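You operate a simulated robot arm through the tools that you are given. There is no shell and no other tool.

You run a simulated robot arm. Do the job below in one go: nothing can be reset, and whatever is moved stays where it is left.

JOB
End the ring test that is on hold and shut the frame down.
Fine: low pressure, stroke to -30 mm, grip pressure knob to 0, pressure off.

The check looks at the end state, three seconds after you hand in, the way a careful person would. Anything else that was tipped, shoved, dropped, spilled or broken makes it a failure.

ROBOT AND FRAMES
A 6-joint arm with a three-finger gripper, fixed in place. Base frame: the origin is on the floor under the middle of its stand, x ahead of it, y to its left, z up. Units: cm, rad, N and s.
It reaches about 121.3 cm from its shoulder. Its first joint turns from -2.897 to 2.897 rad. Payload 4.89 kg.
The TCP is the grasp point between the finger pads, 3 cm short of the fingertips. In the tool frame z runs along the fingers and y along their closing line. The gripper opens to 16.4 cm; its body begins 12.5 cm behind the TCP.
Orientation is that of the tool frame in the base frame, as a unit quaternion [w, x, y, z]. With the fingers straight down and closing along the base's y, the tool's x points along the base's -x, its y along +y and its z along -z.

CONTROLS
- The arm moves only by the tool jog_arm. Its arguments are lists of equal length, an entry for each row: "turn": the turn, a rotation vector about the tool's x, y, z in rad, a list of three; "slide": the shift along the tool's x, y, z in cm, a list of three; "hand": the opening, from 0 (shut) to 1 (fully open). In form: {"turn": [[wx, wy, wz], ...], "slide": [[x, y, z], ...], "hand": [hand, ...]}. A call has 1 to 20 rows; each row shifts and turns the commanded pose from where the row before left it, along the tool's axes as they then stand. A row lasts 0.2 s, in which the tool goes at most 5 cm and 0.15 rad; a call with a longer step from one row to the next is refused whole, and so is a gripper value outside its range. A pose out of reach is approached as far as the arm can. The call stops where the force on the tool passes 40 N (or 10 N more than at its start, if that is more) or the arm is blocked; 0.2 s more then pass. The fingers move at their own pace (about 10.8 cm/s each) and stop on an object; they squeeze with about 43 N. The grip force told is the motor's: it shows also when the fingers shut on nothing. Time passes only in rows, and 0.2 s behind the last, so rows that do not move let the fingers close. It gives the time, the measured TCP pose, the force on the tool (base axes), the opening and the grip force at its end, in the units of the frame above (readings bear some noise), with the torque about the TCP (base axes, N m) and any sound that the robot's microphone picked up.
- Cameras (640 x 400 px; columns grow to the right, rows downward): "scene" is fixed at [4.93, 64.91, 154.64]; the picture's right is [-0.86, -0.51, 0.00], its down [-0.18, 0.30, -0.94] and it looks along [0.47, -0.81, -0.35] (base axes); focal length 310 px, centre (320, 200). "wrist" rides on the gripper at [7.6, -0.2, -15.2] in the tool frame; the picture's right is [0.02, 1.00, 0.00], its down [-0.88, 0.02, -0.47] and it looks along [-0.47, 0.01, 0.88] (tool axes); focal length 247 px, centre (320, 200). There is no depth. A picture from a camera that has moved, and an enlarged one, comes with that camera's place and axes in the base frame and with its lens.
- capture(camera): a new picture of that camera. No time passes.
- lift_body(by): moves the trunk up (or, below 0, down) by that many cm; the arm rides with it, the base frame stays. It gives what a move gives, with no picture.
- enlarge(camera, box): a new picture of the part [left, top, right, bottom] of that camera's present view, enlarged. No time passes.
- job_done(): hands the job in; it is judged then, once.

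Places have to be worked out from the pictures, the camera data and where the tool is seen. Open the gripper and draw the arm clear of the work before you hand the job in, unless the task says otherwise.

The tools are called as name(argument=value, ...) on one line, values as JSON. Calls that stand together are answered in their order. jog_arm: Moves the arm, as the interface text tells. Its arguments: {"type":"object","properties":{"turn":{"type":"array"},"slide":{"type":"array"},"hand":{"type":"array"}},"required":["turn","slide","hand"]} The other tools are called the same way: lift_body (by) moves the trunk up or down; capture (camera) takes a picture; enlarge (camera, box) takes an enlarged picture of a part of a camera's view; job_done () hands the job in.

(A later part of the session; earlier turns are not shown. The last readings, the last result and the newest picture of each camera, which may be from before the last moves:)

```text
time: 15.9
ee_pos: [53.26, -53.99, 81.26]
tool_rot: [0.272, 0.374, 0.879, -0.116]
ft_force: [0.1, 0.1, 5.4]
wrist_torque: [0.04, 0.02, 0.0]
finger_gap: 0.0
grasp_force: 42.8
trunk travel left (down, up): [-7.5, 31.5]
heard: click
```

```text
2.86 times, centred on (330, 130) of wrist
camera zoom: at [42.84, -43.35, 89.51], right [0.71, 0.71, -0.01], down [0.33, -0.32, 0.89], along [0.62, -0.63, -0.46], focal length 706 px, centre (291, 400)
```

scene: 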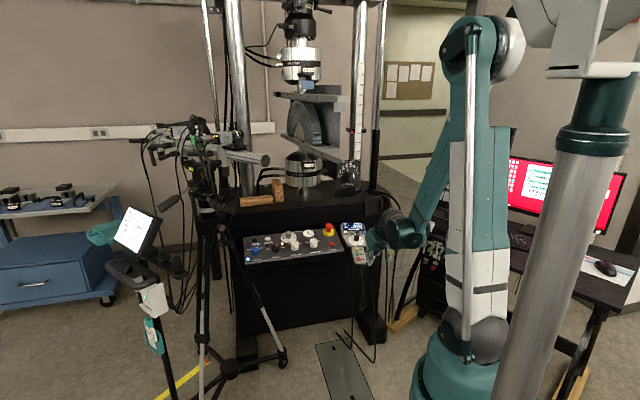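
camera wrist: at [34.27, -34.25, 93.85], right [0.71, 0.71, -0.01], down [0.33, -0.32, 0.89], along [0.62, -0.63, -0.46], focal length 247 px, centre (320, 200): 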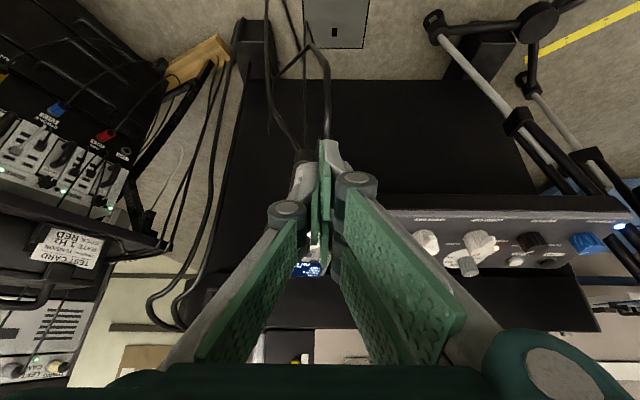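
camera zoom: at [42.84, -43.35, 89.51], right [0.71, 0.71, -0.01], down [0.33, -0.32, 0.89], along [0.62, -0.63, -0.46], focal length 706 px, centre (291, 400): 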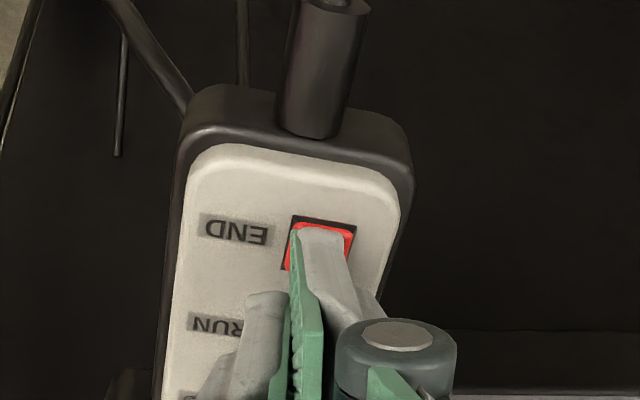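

A click, and the display shows load 0.00 kN with stroke falling — END worked. I withdraw along the tool axis and watch the display.

jog_arm(turn=[[0, 0, 0], [0, 0, 0], [0, 0, 0], [0, 0, 0]], slide=[[0, 0, -1.5], [0.8, 0, -4], [0.8, 0, -4], [0.8, 0, -3]], hand=[0, 0, 0, 0])

enlarge(camera="scene", box=[330, 210, 386, 274])

capture(camera="scene")

```text
time: 16.9
ee_pos: [47.07, -47.61, 90.18]
tool_rot: [0.271, 0.375, 0.879, -0.116]
ft_force: [0.7, -1.5, -0.5]
wrist_torque: [0.17, 0.13, 0.01]
finger_gap: 0.0
grasp_force: 43.4
trunk travel left (down, up): [-7.5, 31.5]
```

```text
6.25 times, centred on (358, 242) of scene
camera zoom: at [4.93, 64.91, 154.64], right [-0.86, -0.51, 0.0], down [-0.18, 0.3, -0.94], along [0.47, -0.81, -0.35], focal length 1937 px, centre (82, -62)
```

zoom: 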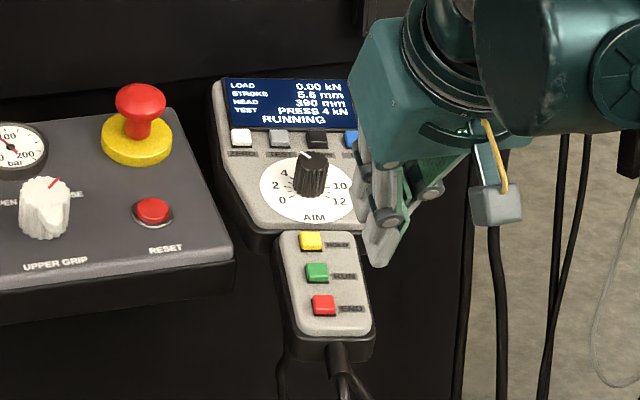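

```text
taken
```

scene: 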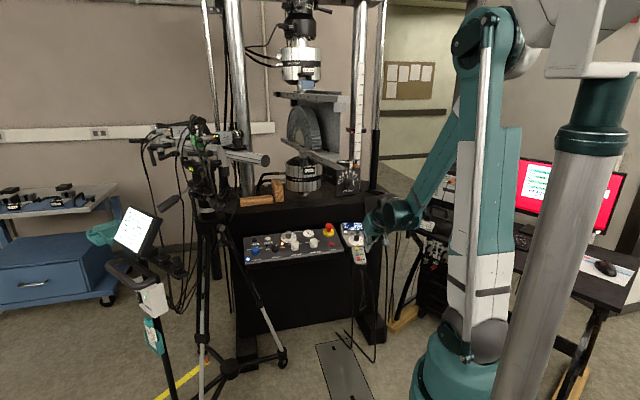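

Stroke is at 6.6 mm and still "RUNNING" (unloading). I wait a second and read the display again.

jog_arm(turn=[[0, 0, 0], [0, 0, 0], [0, 0, 0], [0, 0, 0], [0, 0, 0]], slide=[[0.5, 0, -3], [0.5, 0, -3], [0, 0, 0], [0, 0, 0], [0, 0, 0]], hand=[0, 0, 0, 0, 0])

enlarge(camera="scene", box=[330, 210, 386, 274])

enlarge(camera="scene", box=[240, 60, 400, 210])

enlarge(camera="scene", box=[240, 222, 300, 266])

capture(camera="wrist")

```text
time: 18.1
ee_pos: [44.1, -44.35, 94.55]
tool_rot: [0.273, 0.374, 0.879, -0.117]
ft_force: [0.1, 0.4, -0.7]
wrist_torque: [-0.06, -0.01, -0.03]
finger_gap: 0.0
grasp_force: 42.1
trunk travel left (down, up): [-7.5, 31.5]
```

```text
6.25 times, centred on (358, 242) of scene
camera zoom: at [4.93, 64.91, 154.64], right [-0.86, -0.51, 0.0], down [-0.18, 0.3, -0.94], along [0.47, -0.81, -0.35], focal length 1937 px, centre (82, -62)
```

zoom: 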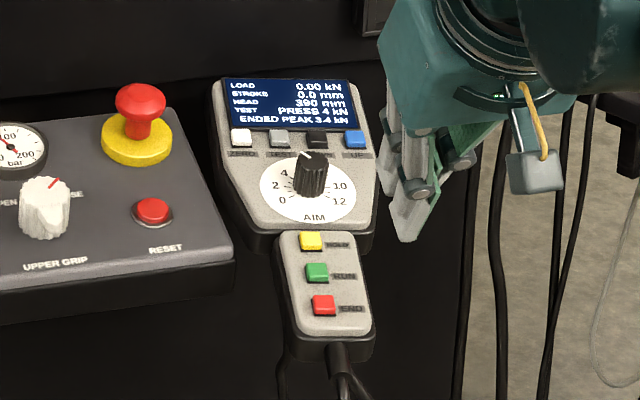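

```text
2.67 times, centred on (320, 135) of scene
camera zoom: at [4.93, 64.91, 154.64], right [-0.86, -0.51, 0.0], down [-0.18, 0.3, -0.94], along [0.47, -0.81, -0.35], focal length 826 px, centre (320, 373)
```

zoom: 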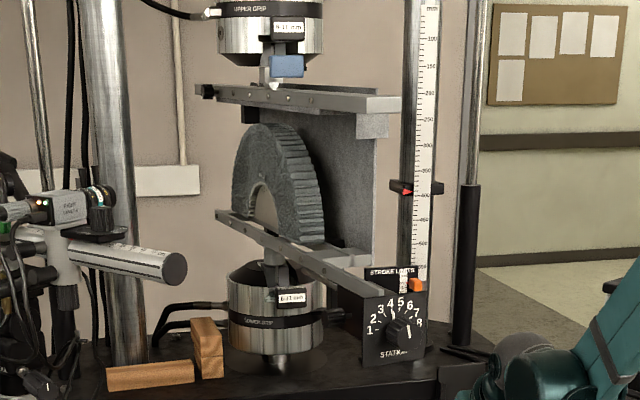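

```text
9.09 times, centred on (270, 244) of scene
camera zoom: at [4.93, 64.91, 154.64], right [-0.86, -0.51, 0.0], down [-0.18, 0.3, -0.94], along [0.47, -0.81, -0.35], focal length 2818 px, centre (774, -200)
```

zoom: 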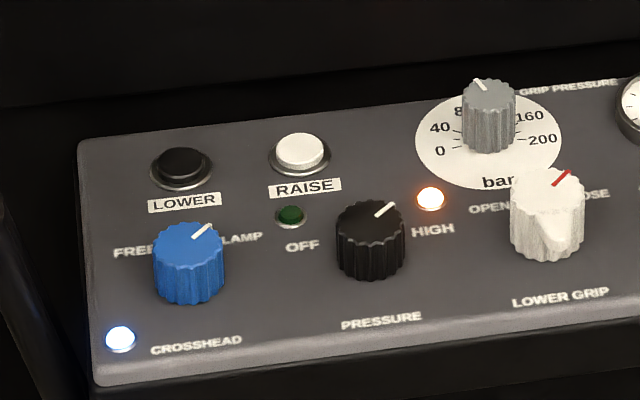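

```text
taken
camera wrist: at [33.63, -33.76, 102.8], right [0.71, 0.71, -0.01], down [0.33, -0.32, 0.89], along [0.62, -0.63, -0.46], focal length 247 px, centre (320, 200)
```

wrist: 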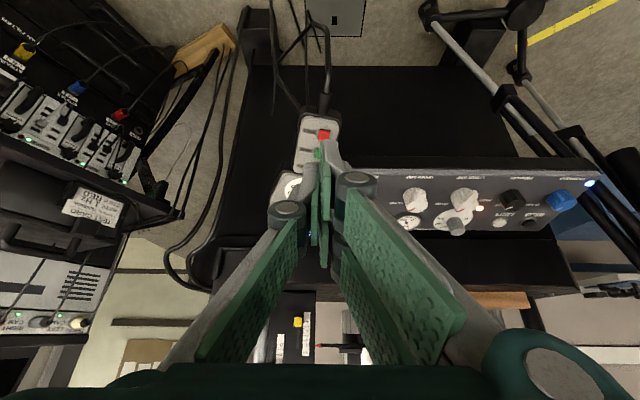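

The test ended cleanly ("ENDED PEAK 3.4 kN", stroke 0.0). I look at the now visible STROKE LIMITS scale and the knob labels.

enlarge(camera="scene", box=[325, 150, 375, 200])

enlarge(camera="wrist", box=[390, 160, 610, 290])

enlarge(camera="wrist", box=[230, 280, 370, 370])

```text
8.00 times, centred on (350, 175) of scene
camera zoom: at [4.93, 64.91, 154.64], right [-0.86, -0.51, 0.0], down [-0.18, 0.3, -0.94], along [0.47, -0.81, -0.35], focal length 2480 px, centre (80, 400)
```

zoom: 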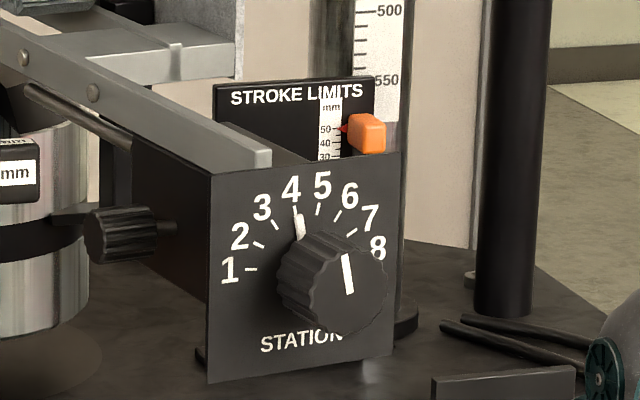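

```text
2.91 times, centred on (500, 225) of wrist
camera zoom: at [33.63, -33.76, 102.8], right [0.71, 0.71, -0.01], down [0.33, -0.32, 0.89], along [0.62, -0.63, -0.46], focal length 718 px, centre (-204, 127)
```

zoom: 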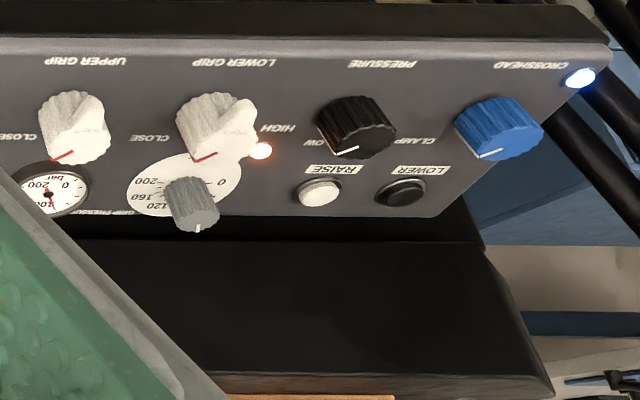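

```text
4.44 times, centred on (300, 325) of wrist
camera zoom: at [33.63, -33.76, 102.8], right [0.71, 0.71, -0.01], down [0.33, -0.32, 0.89], along [0.62, -0.63, -0.46], focal length 1098 px, centre (409, -356)
```

zoom: 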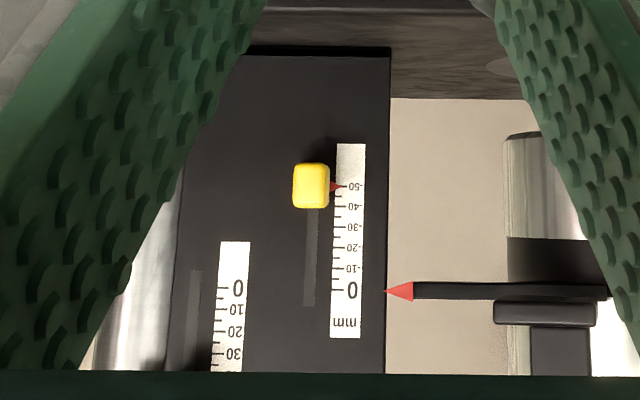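

Stroke limits (+50/-50) don't block -30. Before going to the PRESSURE knob I want to know where the tripod's camera bar is, so I raise the hand and yaw slightly to look that way.

jog_arm(turn=[[0, 0, 0], [0, 0, 0], [-0.056, 0, -0.0825], [-0.056, 0, -0.0825], [-0.056, 0, -0.0825]], slide=[[-2.5, 0, -4], [-2.5, 0, -4], [-2.5, 0, -3], [0, 0, 0], [0, 0, 0]], hand=[0, 0, 0, 0, 0])

capture(camera="wrist")

capture(camera="scene")

```text
time: 19.5
ee_pos: [49.06, -40.14, 108.1]
tool_rot: [0.29, 0.187, 0.937, -0.059]
ft_force: [-1.2, -2.7, -0.1]
wrist_torque: [0.26, -0.16, 0.18]
finger_gap: 0.0
grasp_force: 43.3
trunk travel left (down, up): [-7.5, 31.5]
stopped in row 5: the arm was blocked; the commanded pose is now the measured one
```

```text
taken
camera wrist: at [35.36, -34.64, 116.31], right [0.36, 0.93, -0.01], down [0.43, -0.16, 0.89], along [0.82, -0.33, -0.46], focal length 247 px, centre (320, 200)
```

wrist: 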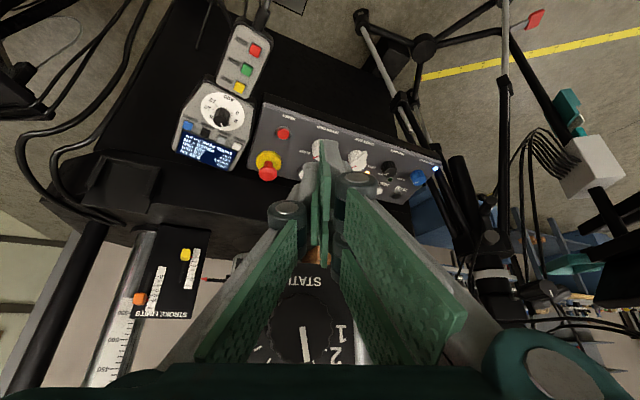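

```text
taken
```

scene: 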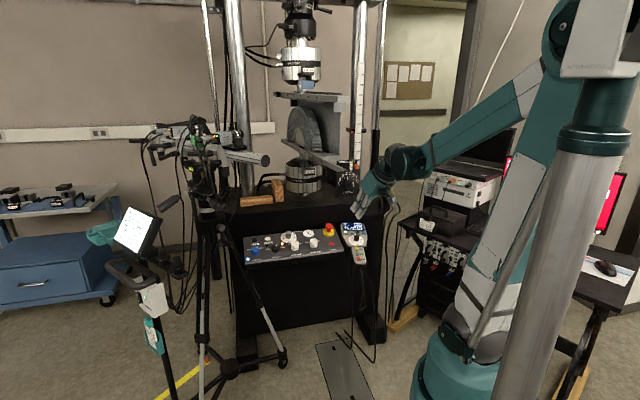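

The arm was reported blocked and stopped nearer the station box than intended. I check carefully for contact before moving anything.

enlarge(camera="scene", box=[325, 130, 425, 230])

enlarge(camera="wrist", box=[230, 230, 400, 370])

enlarge(camera="scene", box=[340, 0, 640, 400])

```text
4.00 times, centred on (375, 180) of scene
camera zoom: at [4.93, 64.91, 154.64], right [-0.86, -0.51, 0.0], down [-0.18, 0.3, -0.94], along [0.47, -0.81, -0.35], focal length 1240 px, centre (100, 280)
```

zoom: 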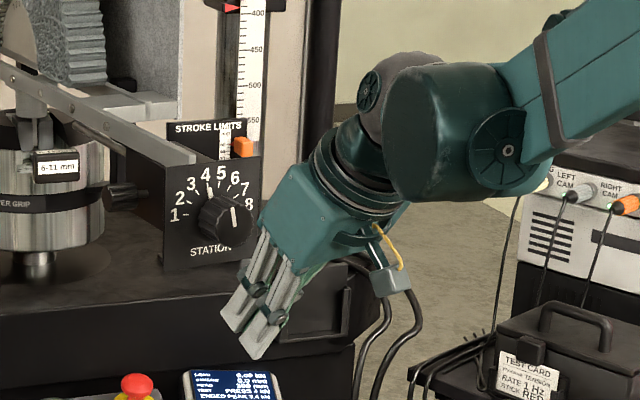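

```text
2.86 times, centred on (315, 300) of wrist
camera zoom: at [35.36, -34.64, 116.31], right [0.36, 0.93, -0.01], down [0.43, -0.16, 0.89], along [0.82, -0.33, -0.46], focal length 706 px, centre (334, -86)
```

zoom: 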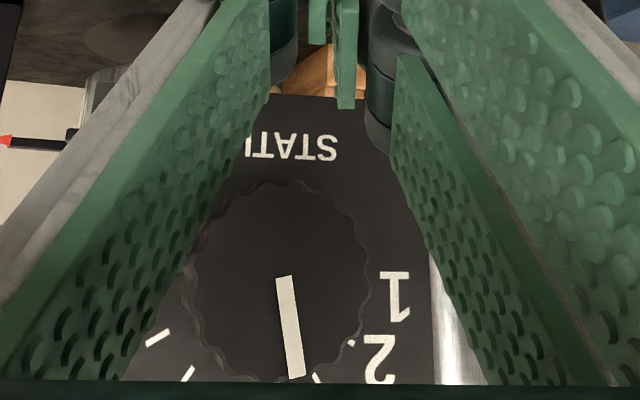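

```text
1.00 times, centred on (490, 200) of scene (not enlarged: the box is as wide or as high as the picture)
camera zoom: at [4.93, 64.91, 154.64], right [-0.86, -0.51, 0.0], down [-0.18, 0.3, -0.94], along [0.47, -0.81, -0.35], focal length 310 px, centre (150, 200)
```

zoom: 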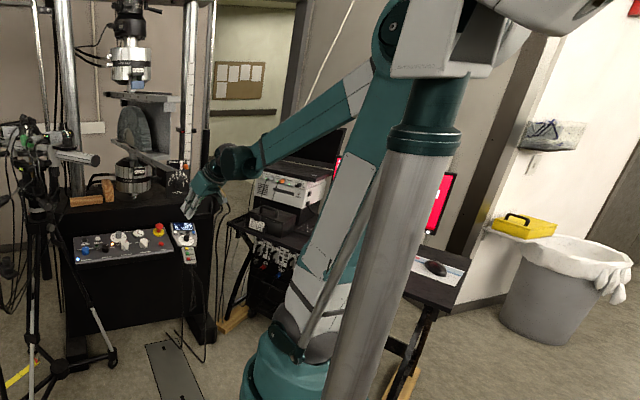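

No contact is visible: the station knob still points where it did and the fingers are in front of it; it looks like a wrist-configuration snag. I move sideways away from the box, parallel to the panel, without rotating.

jog_arm(turn=[[0, 0, 0], [0, 0, 0], [0, 0, 0], [0, 0, 0]], slide=[[0.5, 2, -0.5], [-0.69, 3.41, 0.92], [-0.69, 3.41, 0.92], [-0.69, 3.41, 0.92]], hand=[0, 0, 0, 0])

capture(camera="scene")

capture(camera="wrist")

```text
time: 20.5
ee_pos: [54.33, -32.24, 107.11]
tool_rot: [0.289, 0.212, 0.931, -0.067]
ft_force: [-2.5, 0.8, 0.6]
wrist_torque: [-0.23, -0.34, -0.06]
finger_gap: 0.0
grasp_force: 43.5
trunk travel left (down, up): [-7.5, 31.5]
```

```text
taken
```

scene: 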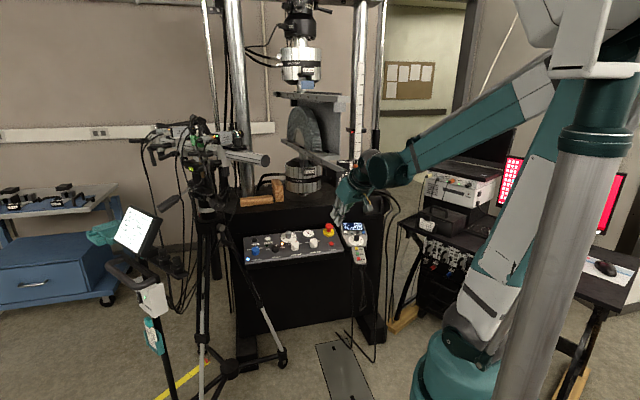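

```text
taken
camera wrist: at [40.79, -25.94, 115.28], right [0.42, 0.91, -0.01], down [0.42, -0.18, 0.89], along [0.8, -0.38, -0.46], focal length 247 px, centre (320, 200)
```

wrist: 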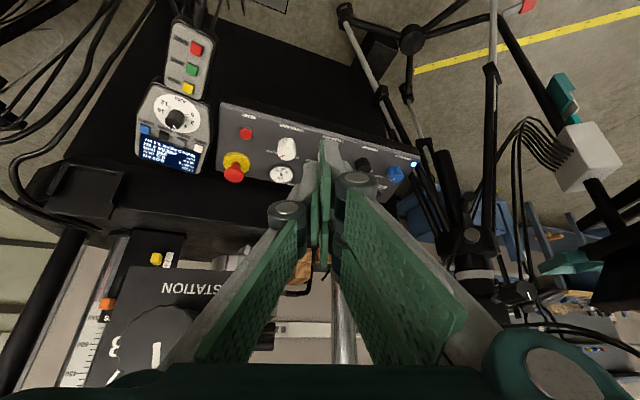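

Moving freely again. I continue parallel to the panel to be in front of the PRESSURE knob.

jog_arm(turn=[[0, 0, 0], [0, 0, 0], [0, 0, 0], [0, 0, 0], [0, 0, 0], [0, 0, 0]], slide=[[-0.75, 3.68, 0.99], [-0.75, 3.68, 0.99], [-0.75, 3.68, 0.99], [-0.75, 3.68, 0.99], [-0.75, 3.68, 0.99], [0, 0, 0]], hand=[0, 0, 0, 0, 0, 0])

capture(camera="scene")

capture(camera="wrist")

```text
time: 21.9
ee_pos: [67.74, -18.26, 104.99]
tool_rot: [0.287, 0.211, 0.932, -0.066]
ft_force: [-0.3, -0.2, 0.6]
wrist_torque: [0.06, -0.02, 0.03]
finger_gap: 0.0
grasp_force: 42.9
trunk travel left (down, up): [-7.5, 31.5]
```

```text
taken
```

scene: 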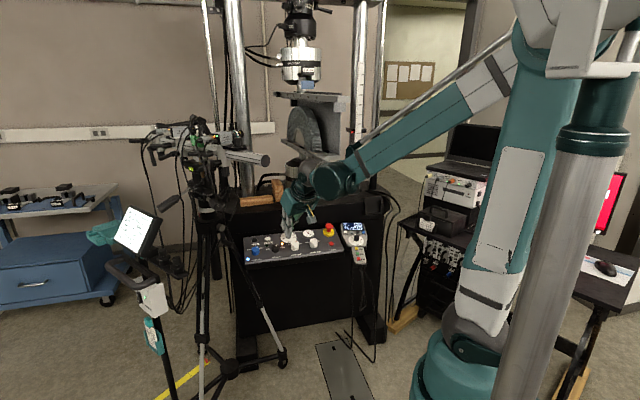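

```text
taken
camera wrist: at [54.29, -12.09, 113.28], right [0.42, 0.91, -0.01], down [0.42, -0.18, 0.89], along [0.8, -0.38, -0.46], focal length 247 px, centre (320, 200)
```

wrist: 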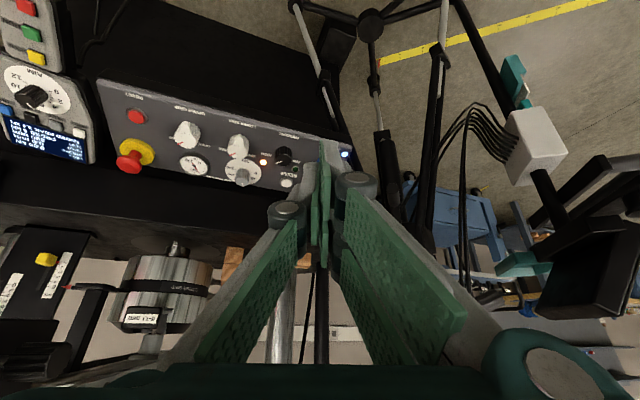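

I'm in front of the PRESSURE knob at (67.7,-18.3,105). Now I yaw back square with the panel and reduce the tilt, in small steps.

jog_arm(turn=[[0.0505, 0, 0.0733], [0.0505, 0, 0.0733], [0.0505, 0, 0.0733], [0.0505, 0, 0.0733], [0, 0.05, 0], [0, 0.05, 0], [0, 0.05, 0]], slide=[[0, 0, 0], [0, 0, 0], [0, 0, 0], [0, 0, 0], [0, 0, 0], [0, 0, 0], [0, 0, 0]], hand=[0, 0, 0, 0, 0.2, 0.4, 0.4])

capture(camera="wrist")

capture(camera="scene")

```text
time: 23.5
ee_pos: [67.74, -18.28, 105.12]
tool_rot: [0.205, 0.38, 0.898, -0.088]
ft_force: [0.1, 0.2, 0.2]
wrist_torque: [-0.01, -0.05, -0.03]
finger_gap: 6.58
grasp_force: 0.1
trunk travel left (down, up): [-7.5, 31.5]
```

```text
taken
camera wrist: at [58.18, -8.76, 115.4], right [0.71, 0.71, -0.01], down [0.42, -0.41, 0.81], along [0.57, -0.58, -0.59], focal length 247 px, centre (320, 200)
```

wrist: 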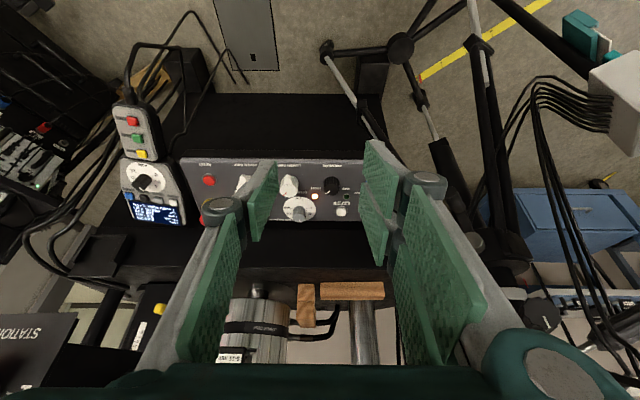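

```text
taken
```

scene: 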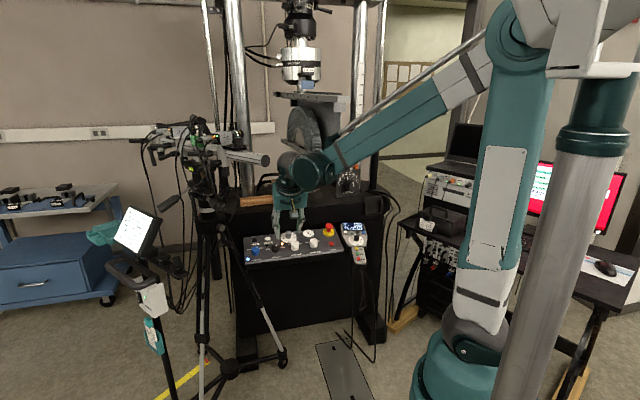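

Well placed. I zoom the wrist view on the panel for labels and positions.

enlarge(camera="wrist", box=[260, 150, 380, 230])

enlarge(camera="wrist", box=[380, 120, 560, 350])

```text
5.00 times, centred on (320, 190) of wrist
camera zoom: at [58.18, -8.76, 115.4], right [0.71, 0.71, -0.01], down [0.42, -0.41, 0.81], along [0.57, -0.58, -0.59], focal length 1235 px, centre (320, 250)
```

zoom: 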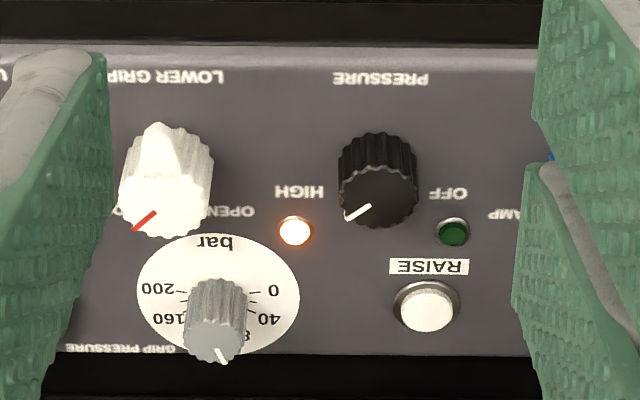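

```text
1.74 times, centred on (470, 235) of wrist
camera zoom: at [58.18, -8.76, 115.4], right [0.71, 0.71, -0.01], down [0.42, -0.41, 0.81], along [0.57, -0.58, -0.59], focal length 430 px, centre (59, 139)
```

zoom: 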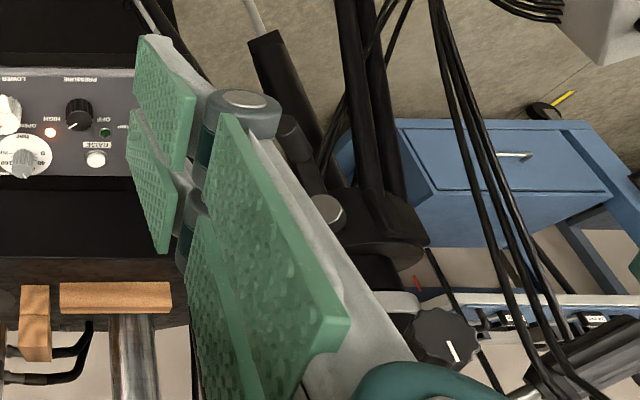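

PRESSURE knob top is near (90.3,-37.6,81.3), pointer on HIGH (operator's right), LOW at the frame side, OFF left; the panel tilts ~0.28 rad. I align the tool with the knob axis and approach most of the way.

jog_arm(turn=[[0, 0.057, 0], [0, 0.057, 0], [0, 0.056, 0], [0, 0, 0], [0, 0, 0], [0, 0, 0], [0, 0, 0], [0, 0, 0], [0, 0, 0]], slide=[[0, 0, 0], [0, 0, 0], [0, 0, 0], [-2.73, 0.356, 3.125], [-2.73, 0.356, 3.125], [-2.73, 0.356, 3.125], [-2.73, 0.356, 3.125], [-2.73, 0.356, 3.125], [0, 0, 0]], hand=[0.4, 0.4, 0.4, 0.4, 0.4, 0.4, 0.4, 0.4, 0.4])

capture(camera="wrist")

capture(camera="scene")

```text
time: 25.5
ee_pos: [81.07, -29.64, 93.84]
tool_rot: [0.128, 0.386, 0.912, -0.056]
ft_force: [0.8, 0.3, 0.7]
wrist_torque: [-0.02, 0.0, 0.01]
finger_gap: 6.53
grasp_force: 0.0
trunk travel left (down, up): [-7.5, 31.5]
```

```text
taken
camera wrist: at [73.02, -21.49, 106.3], right [0.7, 0.71, -0.01], down [0.51, -0.5, 0.7], along [0.49, -0.5, -0.72], focal length 247 px, centre (320, 200)
```

wrist: 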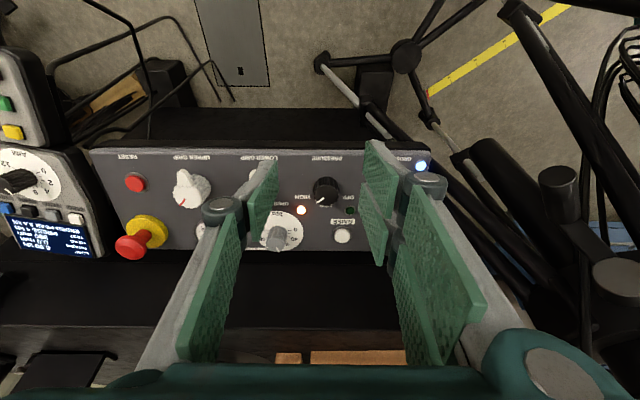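

```text
taken
```

scene: 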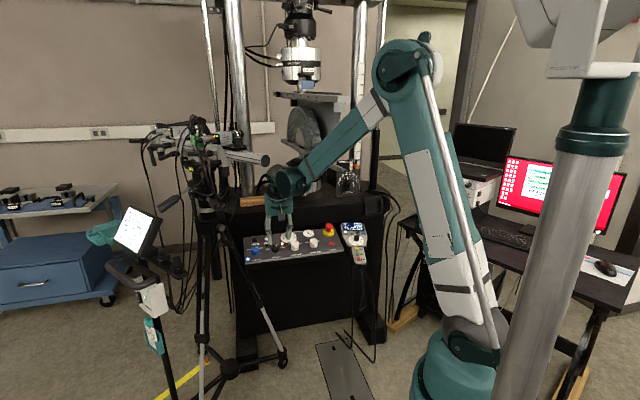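

Clear so far. I zoom on the knob from here to refine its position.

enlarge(camera="wrist", box=[270, 150, 370, 250])

enlarge(camera="scene", box=[235, 160, 335, 270])

```text
4.00 times, centred on (320, 200) of wrist
camera zoom: at [73.02, -21.49, 106.3], right [0.7, 0.71, -0.01], down [0.51, -0.5, 0.7], along [0.49, -0.5, -0.72], focal length 988 px, centre (320, 200)
```

zoom: 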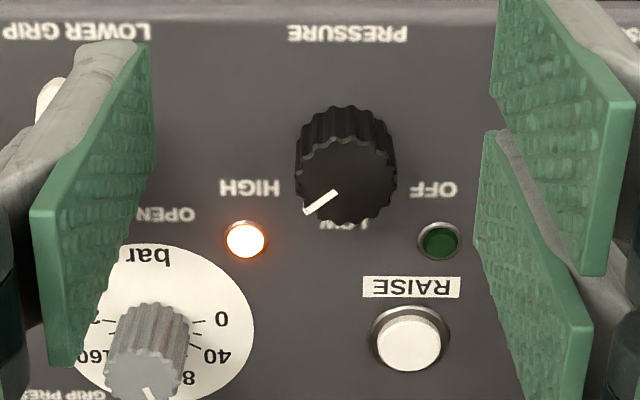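

```text
3.64 times, centred on (285, 215) of scene
camera zoom: at [4.93, 64.91, 154.64], right [-0.86, -0.51, 0.0], down [-0.18, 0.3, -0.94], along [0.47, -0.81, -0.35], focal length 1127 px, centre (447, 146)
```

zoom: 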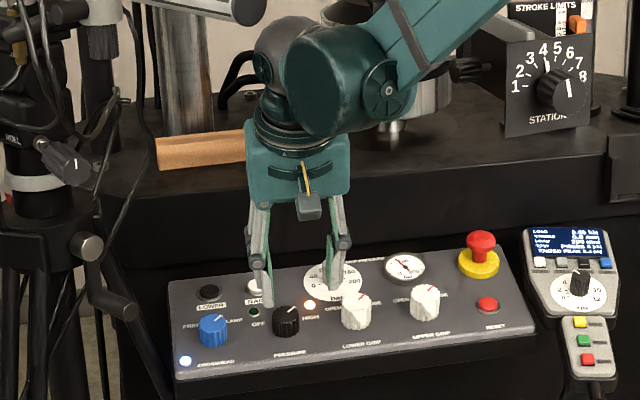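

Refined knob top ≈ (90.4,-37.8,81.0). I move to a hover with the tips about 2 cm above the knob, centred on its axis.

jog_arm(turn=[[0, 0, 0], [0, 0, 0], [0, 0, 0], [0, 0, 0]], slide=[[-2.78, 0.353, 3.59], [-2.78, 0.353, 3.59], [-2.77, 0.353, 3.58], [0, 0, 0]], hand=[0.4, 0.4, 0.4, 0.4])

enlarge(camera="wrist", box=[240, 110, 400, 250])

enlarge(camera="scene", box=[235, 200, 315, 270])

capture(camera="scene")

```text
time: 26.5
ee_pos: [89.43, -36.81, 85.75]
tool_rot: [0.128, 0.386, 0.912, -0.056]
ft_force: [-0.4, 0.2, 0.2]
wrist_torque: [-0.03, -0.03, 0.03]
finger_gap: 6.55
grasp_force: 0.0
trunk travel left (down, up): [-7.5, 31.5]
```

```text
2.86 times, centred on (320, 180) of wrist
camera zoom: at [81.33, -28.62, 98.26], right [0.7, 0.71, -0.01], down [0.51, -0.5, 0.7], along [0.49, -0.5, -0.72], focal length 706 px, centre (320, 257)
```

zoom: 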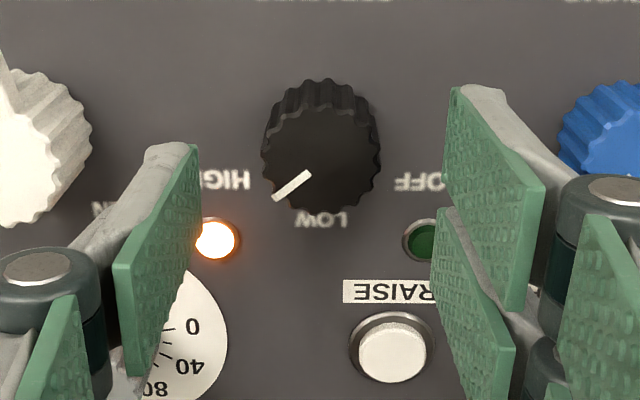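

```text
5.71 times, centred on (275, 235) of scene
camera zoom: at [4.93, 64.91, 154.64], right [-0.86, -0.51, 0.0], down [-0.18, 0.3, -0.94], along [0.47, -0.81, -0.35], focal length 1771 px, centre (577, 0)
```

zoom: 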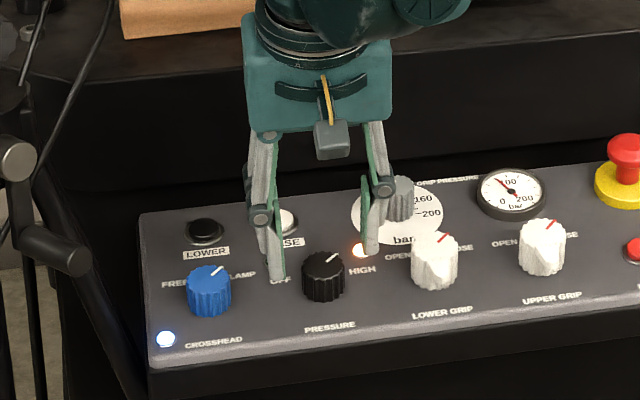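

```text
taken
```

scene: 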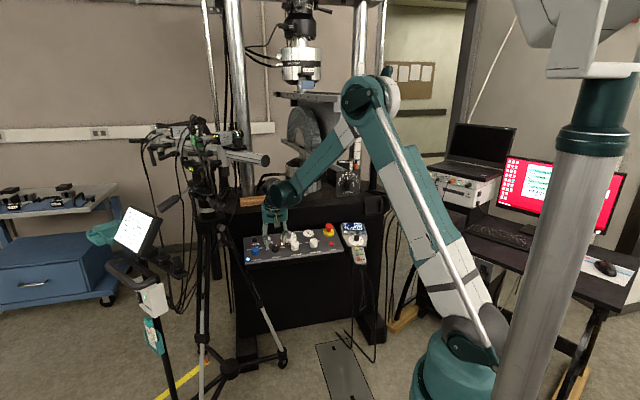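

The knob is centred between the fingers (about 0.35 cm towards +x). I lower 3.8 cm along the tool axis so the tips straddle the knob.

jog_arm(turn=[[0, 0, 0], [0, 0, 0], [0, 0, 0], [0, 0, 0]], slide=[[0.35, 0, 1.5], [0, 0, 1.5], [0, 0, 0.8], [0, 0, 0]], hand=[0.4, 0.4, 0.4, 0.4])

enlarge(camera="wrist", box=[240, 110, 400, 250])

enlarge(camera="scene", box=[235, 200, 315, 270])

```text
time: 27.5
ee_pos: [89.87, -37.42, 82.01]
tool_rot: [0.128, 0.386, 0.912, -0.056]
ft_force: [-0.2, -0.7, 0.4]
wrist_torque: [-0.04, -0.01, -0.02]
finger_gap: 6.56
grasp_force: 0.1
trunk travel left (down, up): [-7.5, 31.5]
```

```text
2.86 times, centred on (320, 180) of wrist
camera zoom: at [81.78, -29.19, 94.55], right [0.7, 0.71, -0.01], down [0.51, -0.5, 0.7], along [0.49, -0.5, -0.72], focal length 706 px, centre (320, 257)
```

zoom: 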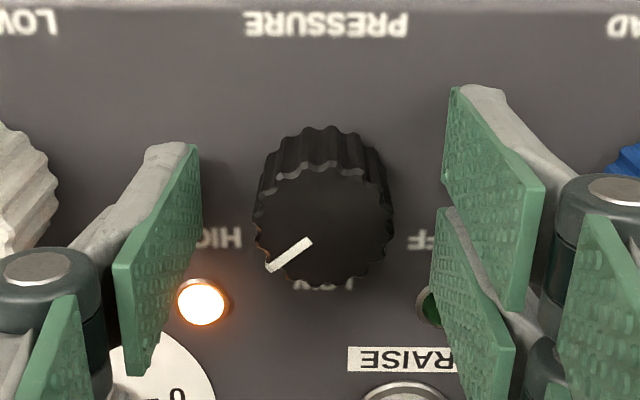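

```text
5.71 times, centred on (275, 235) of scene
camera zoom: at [4.93, 64.91, 154.64], right [-0.86, -0.51, 0.0], down [-0.18, 0.3, -0.94], along [0.47, -0.81, -0.35], focal length 1771 px, centre (577, 0)
```

zoom: 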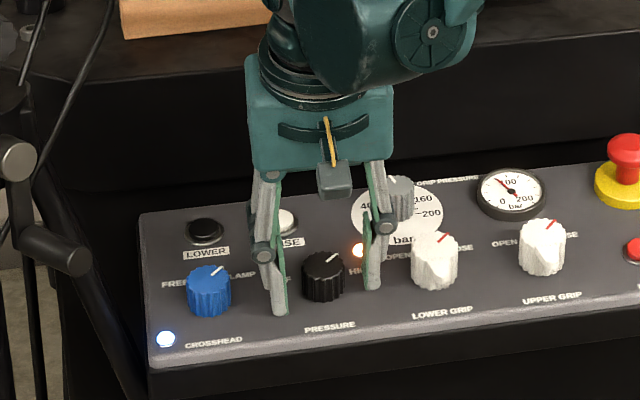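

The knob sits between the pads with the tips near panel level and no contact force. I close on it.

jog_arm(turn=[[0, 0, 0], [0, 0, 0], [0, 0, 0], [0, 0, 0]], slide=[[-0.15, 0, 0], [0, 0, 0], [0, 0, 0], [0, 0, 0]], hand=[0.3, 0, 0, 0])

enlarge(camera="wrist", box=[240, 110, 400, 250])

enlarge(camera="scene", box=[235, 200, 315, 270])

```text
time: 28.5
ee_pos: [90.17, -37.42, 82.11]
tool_rot: [0.13, 0.386, 0.912, -0.055]
ft_force: [7.9, 7.4, -0.2]
wrist_torque: [0.34, -0.23, 0.11]
finger_gap: 3.49
grasp_force: 44.5
trunk travel left (down, up): [-7.5, 31.5]
```

```text
2.86 times, centred on (320, 180) of wrist
camera zoom: at [81.95, -29.25, 94.59], right [0.7, 0.71, -0.01], down [0.51, -0.5, 0.7], along [0.49, -0.5, -0.72], focal length 706 px, centre (320, 257)
```

zoom: 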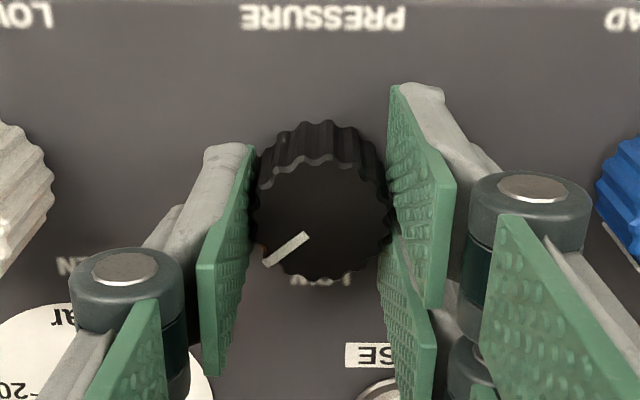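

```text
5.71 times, centred on (275, 235) of scene
camera zoom: at [4.93, 64.91, 154.64], right [-0.86, -0.51, 0.0], down [-0.18, 0.3, -0.94], along [0.47, -0.81, -0.35], focal length 1771 px, centre (577, 0)
```

zoom: 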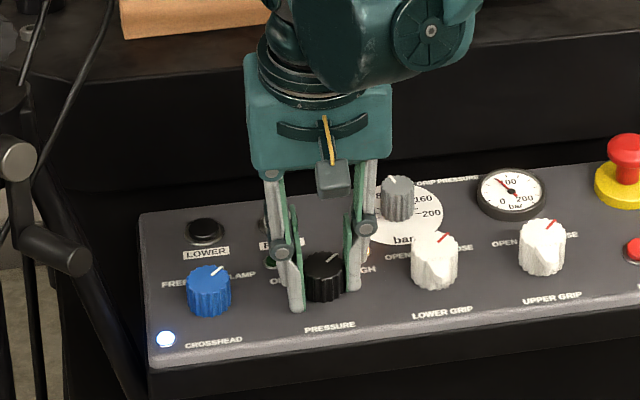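

Firm grip at 3.49 cm. I ease 0.1 cm sideways to relieve the side force and turn the knob counter-clockwise from HIGH towards LOW.

jog_arm(turn=[[0, 0, 0], [0, 0, -0.12], [0, 0, -0.12], [0, 0, -0.12], [0, 0, -0.12], [0, 0, 0]], slide=[[0, 0.1, 0], [0, 0, 0], [0, 0, 0], [0, 0, 0], [0, 0, 0], [0, 0, 0]], hand=[0, 0, 0, 0, 0, 0])

enlarge(camera="wrist", box=[240, 110, 400, 250])

enlarge(camera="scene", box=[235, 200, 315, 270])

```text
time: 29.9
ee_pos: [90.2, -37.37, 81.94]
tool_rot: [0.111, 0.158, 0.978, -0.084]
ft_force: [3.0, 7.5, 1.9]
wrist_torque: [0.19, -0.35, 0.08]
finger_gap: 3.51
grasp_force: 45.0
trunk travel left (down, up): [-7.5, 31.5]
```

```text
2.86 times, centred on (320, 180) of wrist
camera zoom: at [80.09, -32.3, 94.86], right [0.31, 0.94, -0.14], down [0.73, -0.14, 0.67], along [0.61, -0.3, -0.73], focal length 706 px, centre (320, 257)
```

zoom: 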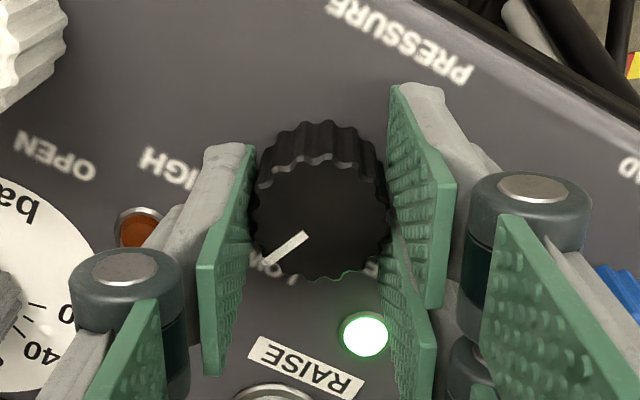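

```text
5.71 times, centred on (275, 235) of scene
camera zoom: at [4.93, 64.91, 154.64], right [-0.86, -0.51, 0.0], down [-0.18, 0.3, -0.94], along [0.47, -0.81, -0.35], focal length 1771 px, centre (577, 0)
```

zoom: 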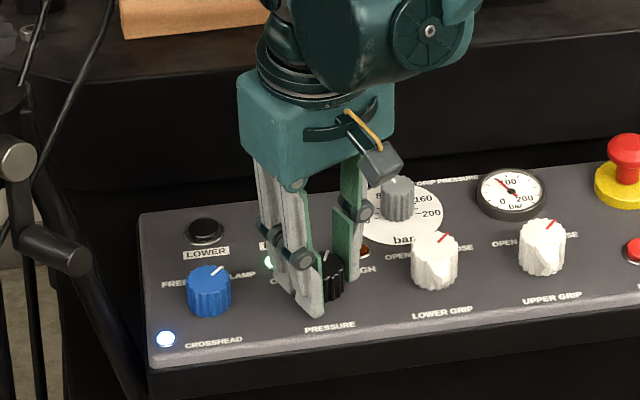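

The green LOW lamp is lit and HIGH is out; the pointer is still about 22° short of the LOW mark. I turn the remainder.

jog_arm(turn=[[0, 0, -0.13], [0, 0, -0.13], [0, 0, -0.12], [0, 0, 0]], slide=[[0, 0, 0], [0, 0, 0], [0, 0, 0], [0, 0, 0]], hand=[0, 0, 0, 0])

enlarge(camera="wrist", box=[240, 110, 400, 250])

enlarge(camera="scene", box=[235, 200, 315, 270])

```text
time: 30.9
ee_pos: [90.03, -37.36, 82.09]
tool_rot: [0.093, -0.03, 0.99, -0.104]
ft_force: [2.0, 16.2, -3.4]
wrist_torque: [0.67, -0.4, 0.23]
finger_gap: 3.52
grasp_force: 45.0
trunk travel left (down, up): [-7.5, 31.5]
```

```text
2.86 times, centred on (320, 180) of wrist
camera zoom: at [79.74, -35.08, 95.37], right [-0.06, 0.97, -0.22], down [0.77, 0.18, 0.61], along [0.63, -0.13, -0.76], focal length 706 px, centre (320, 257)
```

zoom: 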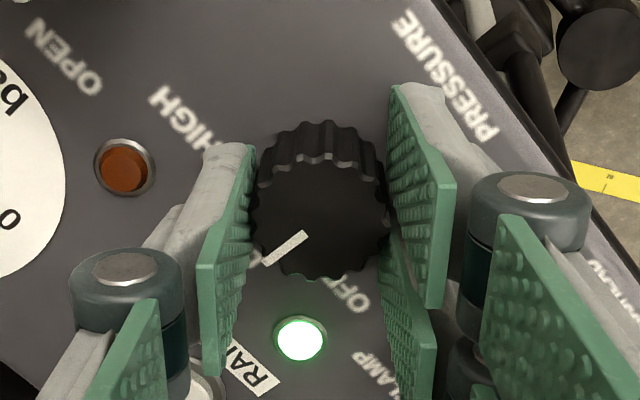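

```text
5.71 times, centred on (275, 235) of scene
camera zoom: at [4.93, 64.91, 154.64], right [-0.86, -0.51, 0.0], down [-0.18, 0.3, -0.94], along [0.47, -0.81, -0.35], focal length 1771 px, centre (577, 0)
```

zoom: 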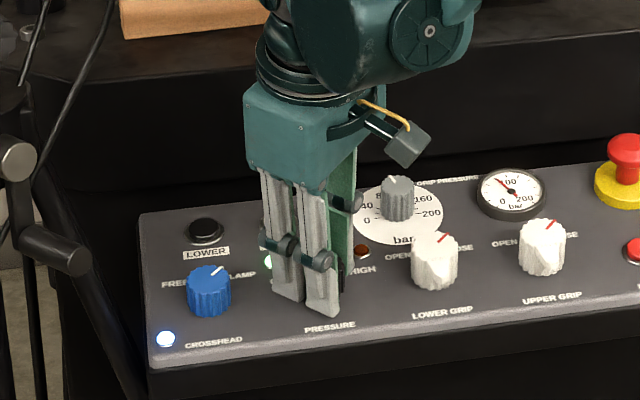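

The pointer is on LOW and the LOW lamp is lit. I release and check that it stays.

jog_arm(turn=[[0, 0, 0], [0, 0, 0], [0, 0, 0]], slide=[[0, 0, 0], [0, 0, 0], [0, 0, 0]], hand=[0.38, 0.38, 0.38])

enlarge(camera="wrist", box=[240, 110, 400, 250])

```text
time: 31.7
ee_pos: [90.0, -37.49, 81.97]
tool_rot: [0.094, -0.029, 0.99, -0.104]
ft_force: [0.1, 0.0, 0.6]
wrist_torque: [-0.03, 0.02, -0.03]
finger_gap: 6.23
grasp_force: 0.1
trunk travel left (down, up): [-7.5, 31.5]
```

```text
2.86 times, centred on (320, 180) of wrist
camera zoom: at [79.71, -35.16, 95.37], right [-0.06, 0.97, -0.22], down [0.77, 0.18, 0.61], along [0.63, -0.13, -0.76], focal length 706 px, centre (320, 257)
```

zoom: 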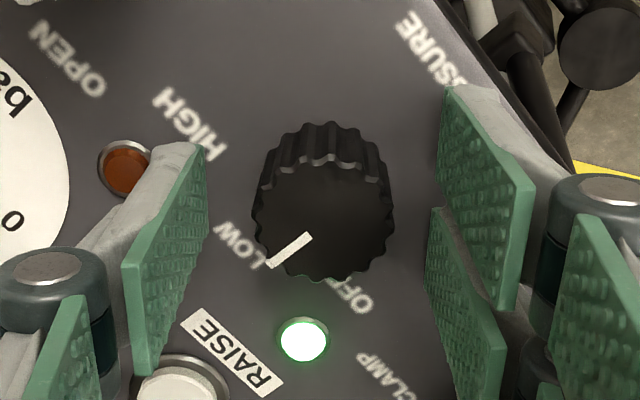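

The knob stays on LOW. I withdraw upward along the tool axis, then out towards the operator side.

jog_arm(turn=[[0, 0, 0], [0, 0, 0], [0, 0, 0], [0, 0, 0], [0, 0, 0], [0, 0, 0], [0, 0, 0]], slide=[[0, 0, -2], [0, 0, -4], [0, 0, -4], [1.99, 2.3, -2.97], [1.99, 2.3, -2.97], [1.99, 2.3, -2.97], [1.99, 2.3, -2.97]], hand=[0.38, 0.38, 0.38, 0.3, 0.2, 0, 0])

capture(camera="scene")

enlarge(camera="scene", box=[235, 215, 375, 275])

```text
time: 33.3
ee_pos: [77.94, -25.22, 99.41]
tool_rot: [0.092, -0.026, 0.99, -0.103]
ft_force: [0.6, 0.1, -0.4]
wrist_torque: [-0.06, -0.01, -0.02]
finger_gap: 0.01
grasp_force: 42.8
trunk travel left (down, up): [-7.5, 31.5]
```

```text
taken
```

scene: 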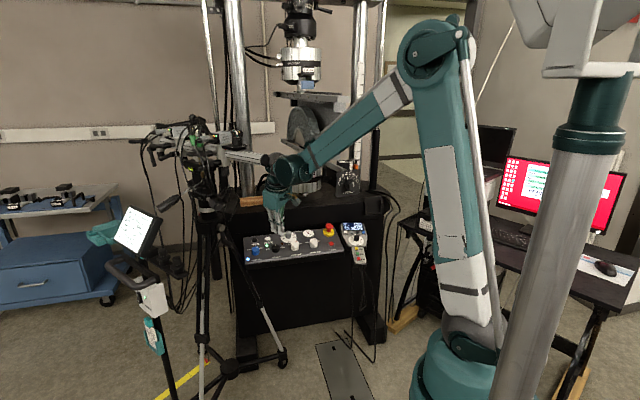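

```text
4.57 times, centred on (305, 245) of scene
camera zoom: at [4.93, 64.91, 154.64], right [-0.86, -0.51, 0.0], down [-0.18, 0.3, -0.94], along [0.47, -0.81, -0.35], focal length 1417 px, centre (389, -6)
```

zoom: 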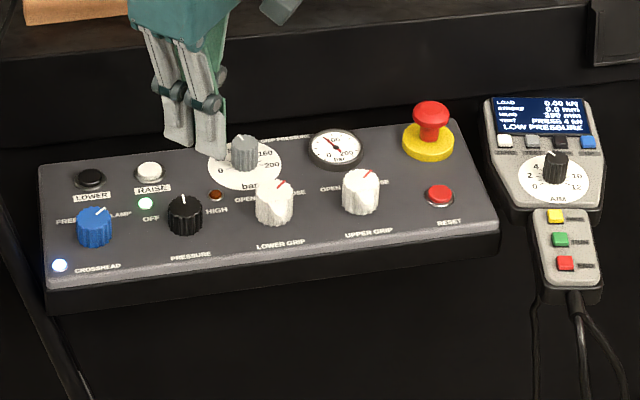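

Display now reads LOW PRESSURE. I re-orient the hand here in open space for the DOWN button (tilt 0.6, leaning slightly to the operator's right), in small steps.

jog_arm(turn=[[0, 0, 0.123], [0, 0, 0.123], [0, 0, 0.123], [0, 0, 0.123], [0, 0, 0.123], [0, 0, 0.123], [0, 0, 0.123], [-0.028, 0, -0.096], [-0.028, 0, -0.096], [-0.028, 0, -0.096], [0, -0.107, 0], [0, -0.107, 0], [0, -0.107, 0], [0, 0, 0]], slide=[[0, 0, 0], [0, 0, 0], [0, 0, 0], [0, 0, 0], [0, 0, 0], [0, 0, 0], [0, 0, 0], [0, 0, 0], [0, 0, 0], [0, 0, 0], [0, 0, 0], [0, 0, 0], [0, 0, 0], [0, 0, 0]], hand=[0, 0, 0, 0, 0, 0, 0, 0, 0, 0, 0, 0, 0, 0])

capture(camera="scene")

```text
time: 36.3
ee_pos: [77.85, -24.71, 99.72]
tool_rot: [0.287, 0.238, 0.925, -0.074]
ft_force: [0.7, -0.3, -0.8]
wrist_torque: [0.03, -0.02, 0.04]
finger_gap: 0.0
grasp_force: 43.3
trunk travel left (down, up): [-7.5, 31.5]
```

```text
taken
```

scene: 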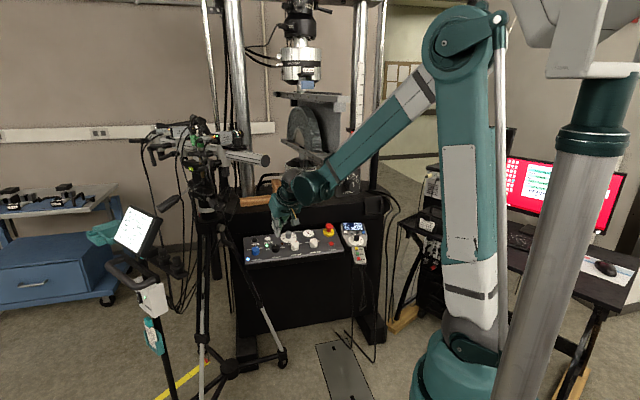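

Orientation reached. I now back out to n≈-58 in front of the box, then travel parallel to the panel to the operator's right side.

jog_arm(turn=[[0, 0, 0], [0, 0, 0], [0, 0, 0], [0, 0, 0], [0, 0, 0], [0, 0, 0], [0, 0, 0], [0, 0, 0], [0, 0, 0], [0, 0, 0]], slide=[[3.16, -1.84, -1.52], [3.16, -1.84, -1.52], [3.16, -1.84, -1.52], [3.16, -1.84, -1.52], [3.16, -1.84, -1.52], [1.0, -3.94, -0.69], [1.0, -3.94, -0.69], [1.0, -3.94, -0.69], [1.0, -3.94, -0.69], [0, 0, 0]], hand=[0, 0, 0, 0, 0, 0, 0, 0, 0, 0])

capture(camera="scene")

capture(camera="wrist")

```text
time: 38.5
ee_pos: [46.2, -35.73, 96.89]
tool_rot: [0.287, 0.238, 0.925, -0.076]
ft_force: [0.3, 0.7, -0.1]
wrist_torque: [-0.04, 0.01, -0.01]
finger_gap: 0.01
grasp_force: 42.8
trunk travel left (down, up): [-7.5, 31.5]
```

```text
taken
```

scene: 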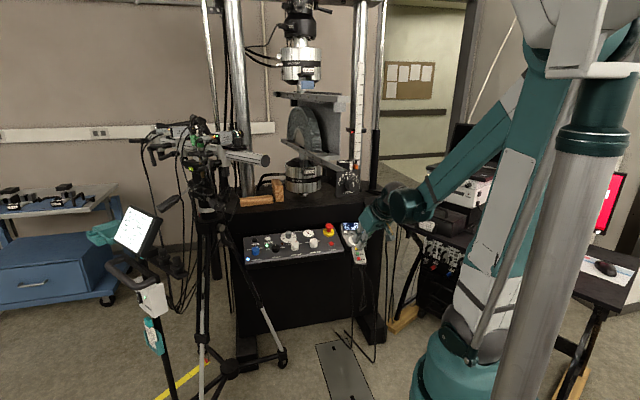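

```text
taken
camera wrist: at [33.18, -28.67, 105.27], right [0.47, 0.88, -0.01], down [0.41, -0.2, 0.89], along [0.78, -0.42, -0.46], focal length 247 px, centre (320, 200)
```

wrist: 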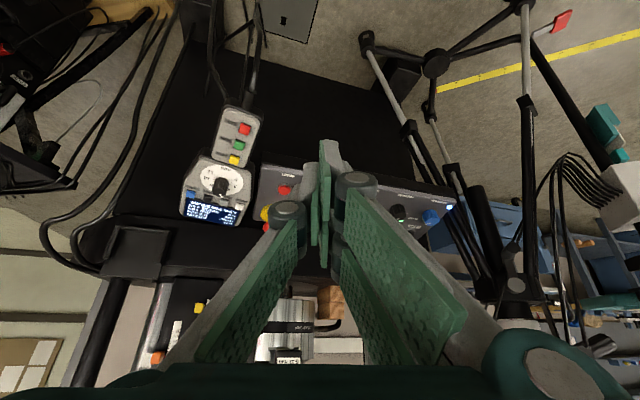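

On course. I zoom the wrist view on the display unit to locate the DOWN button.

enlarge(camera="wrist", box=[160, 140, 280, 240])

```text
4.00 times, centred on (220, 190) of wrist
camera zoom: at [33.18, -28.67, 105.27], right [0.47, 0.88, -0.01], down [0.41, -0.2, 0.89], along [0.78, -0.42, -0.46], focal length 988 px, centre (720, 240)
```

zoom: 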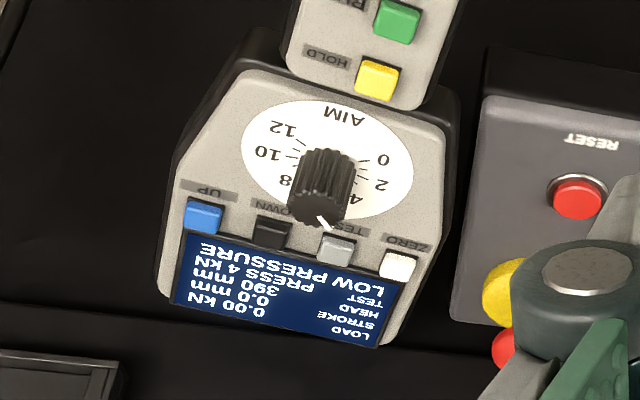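

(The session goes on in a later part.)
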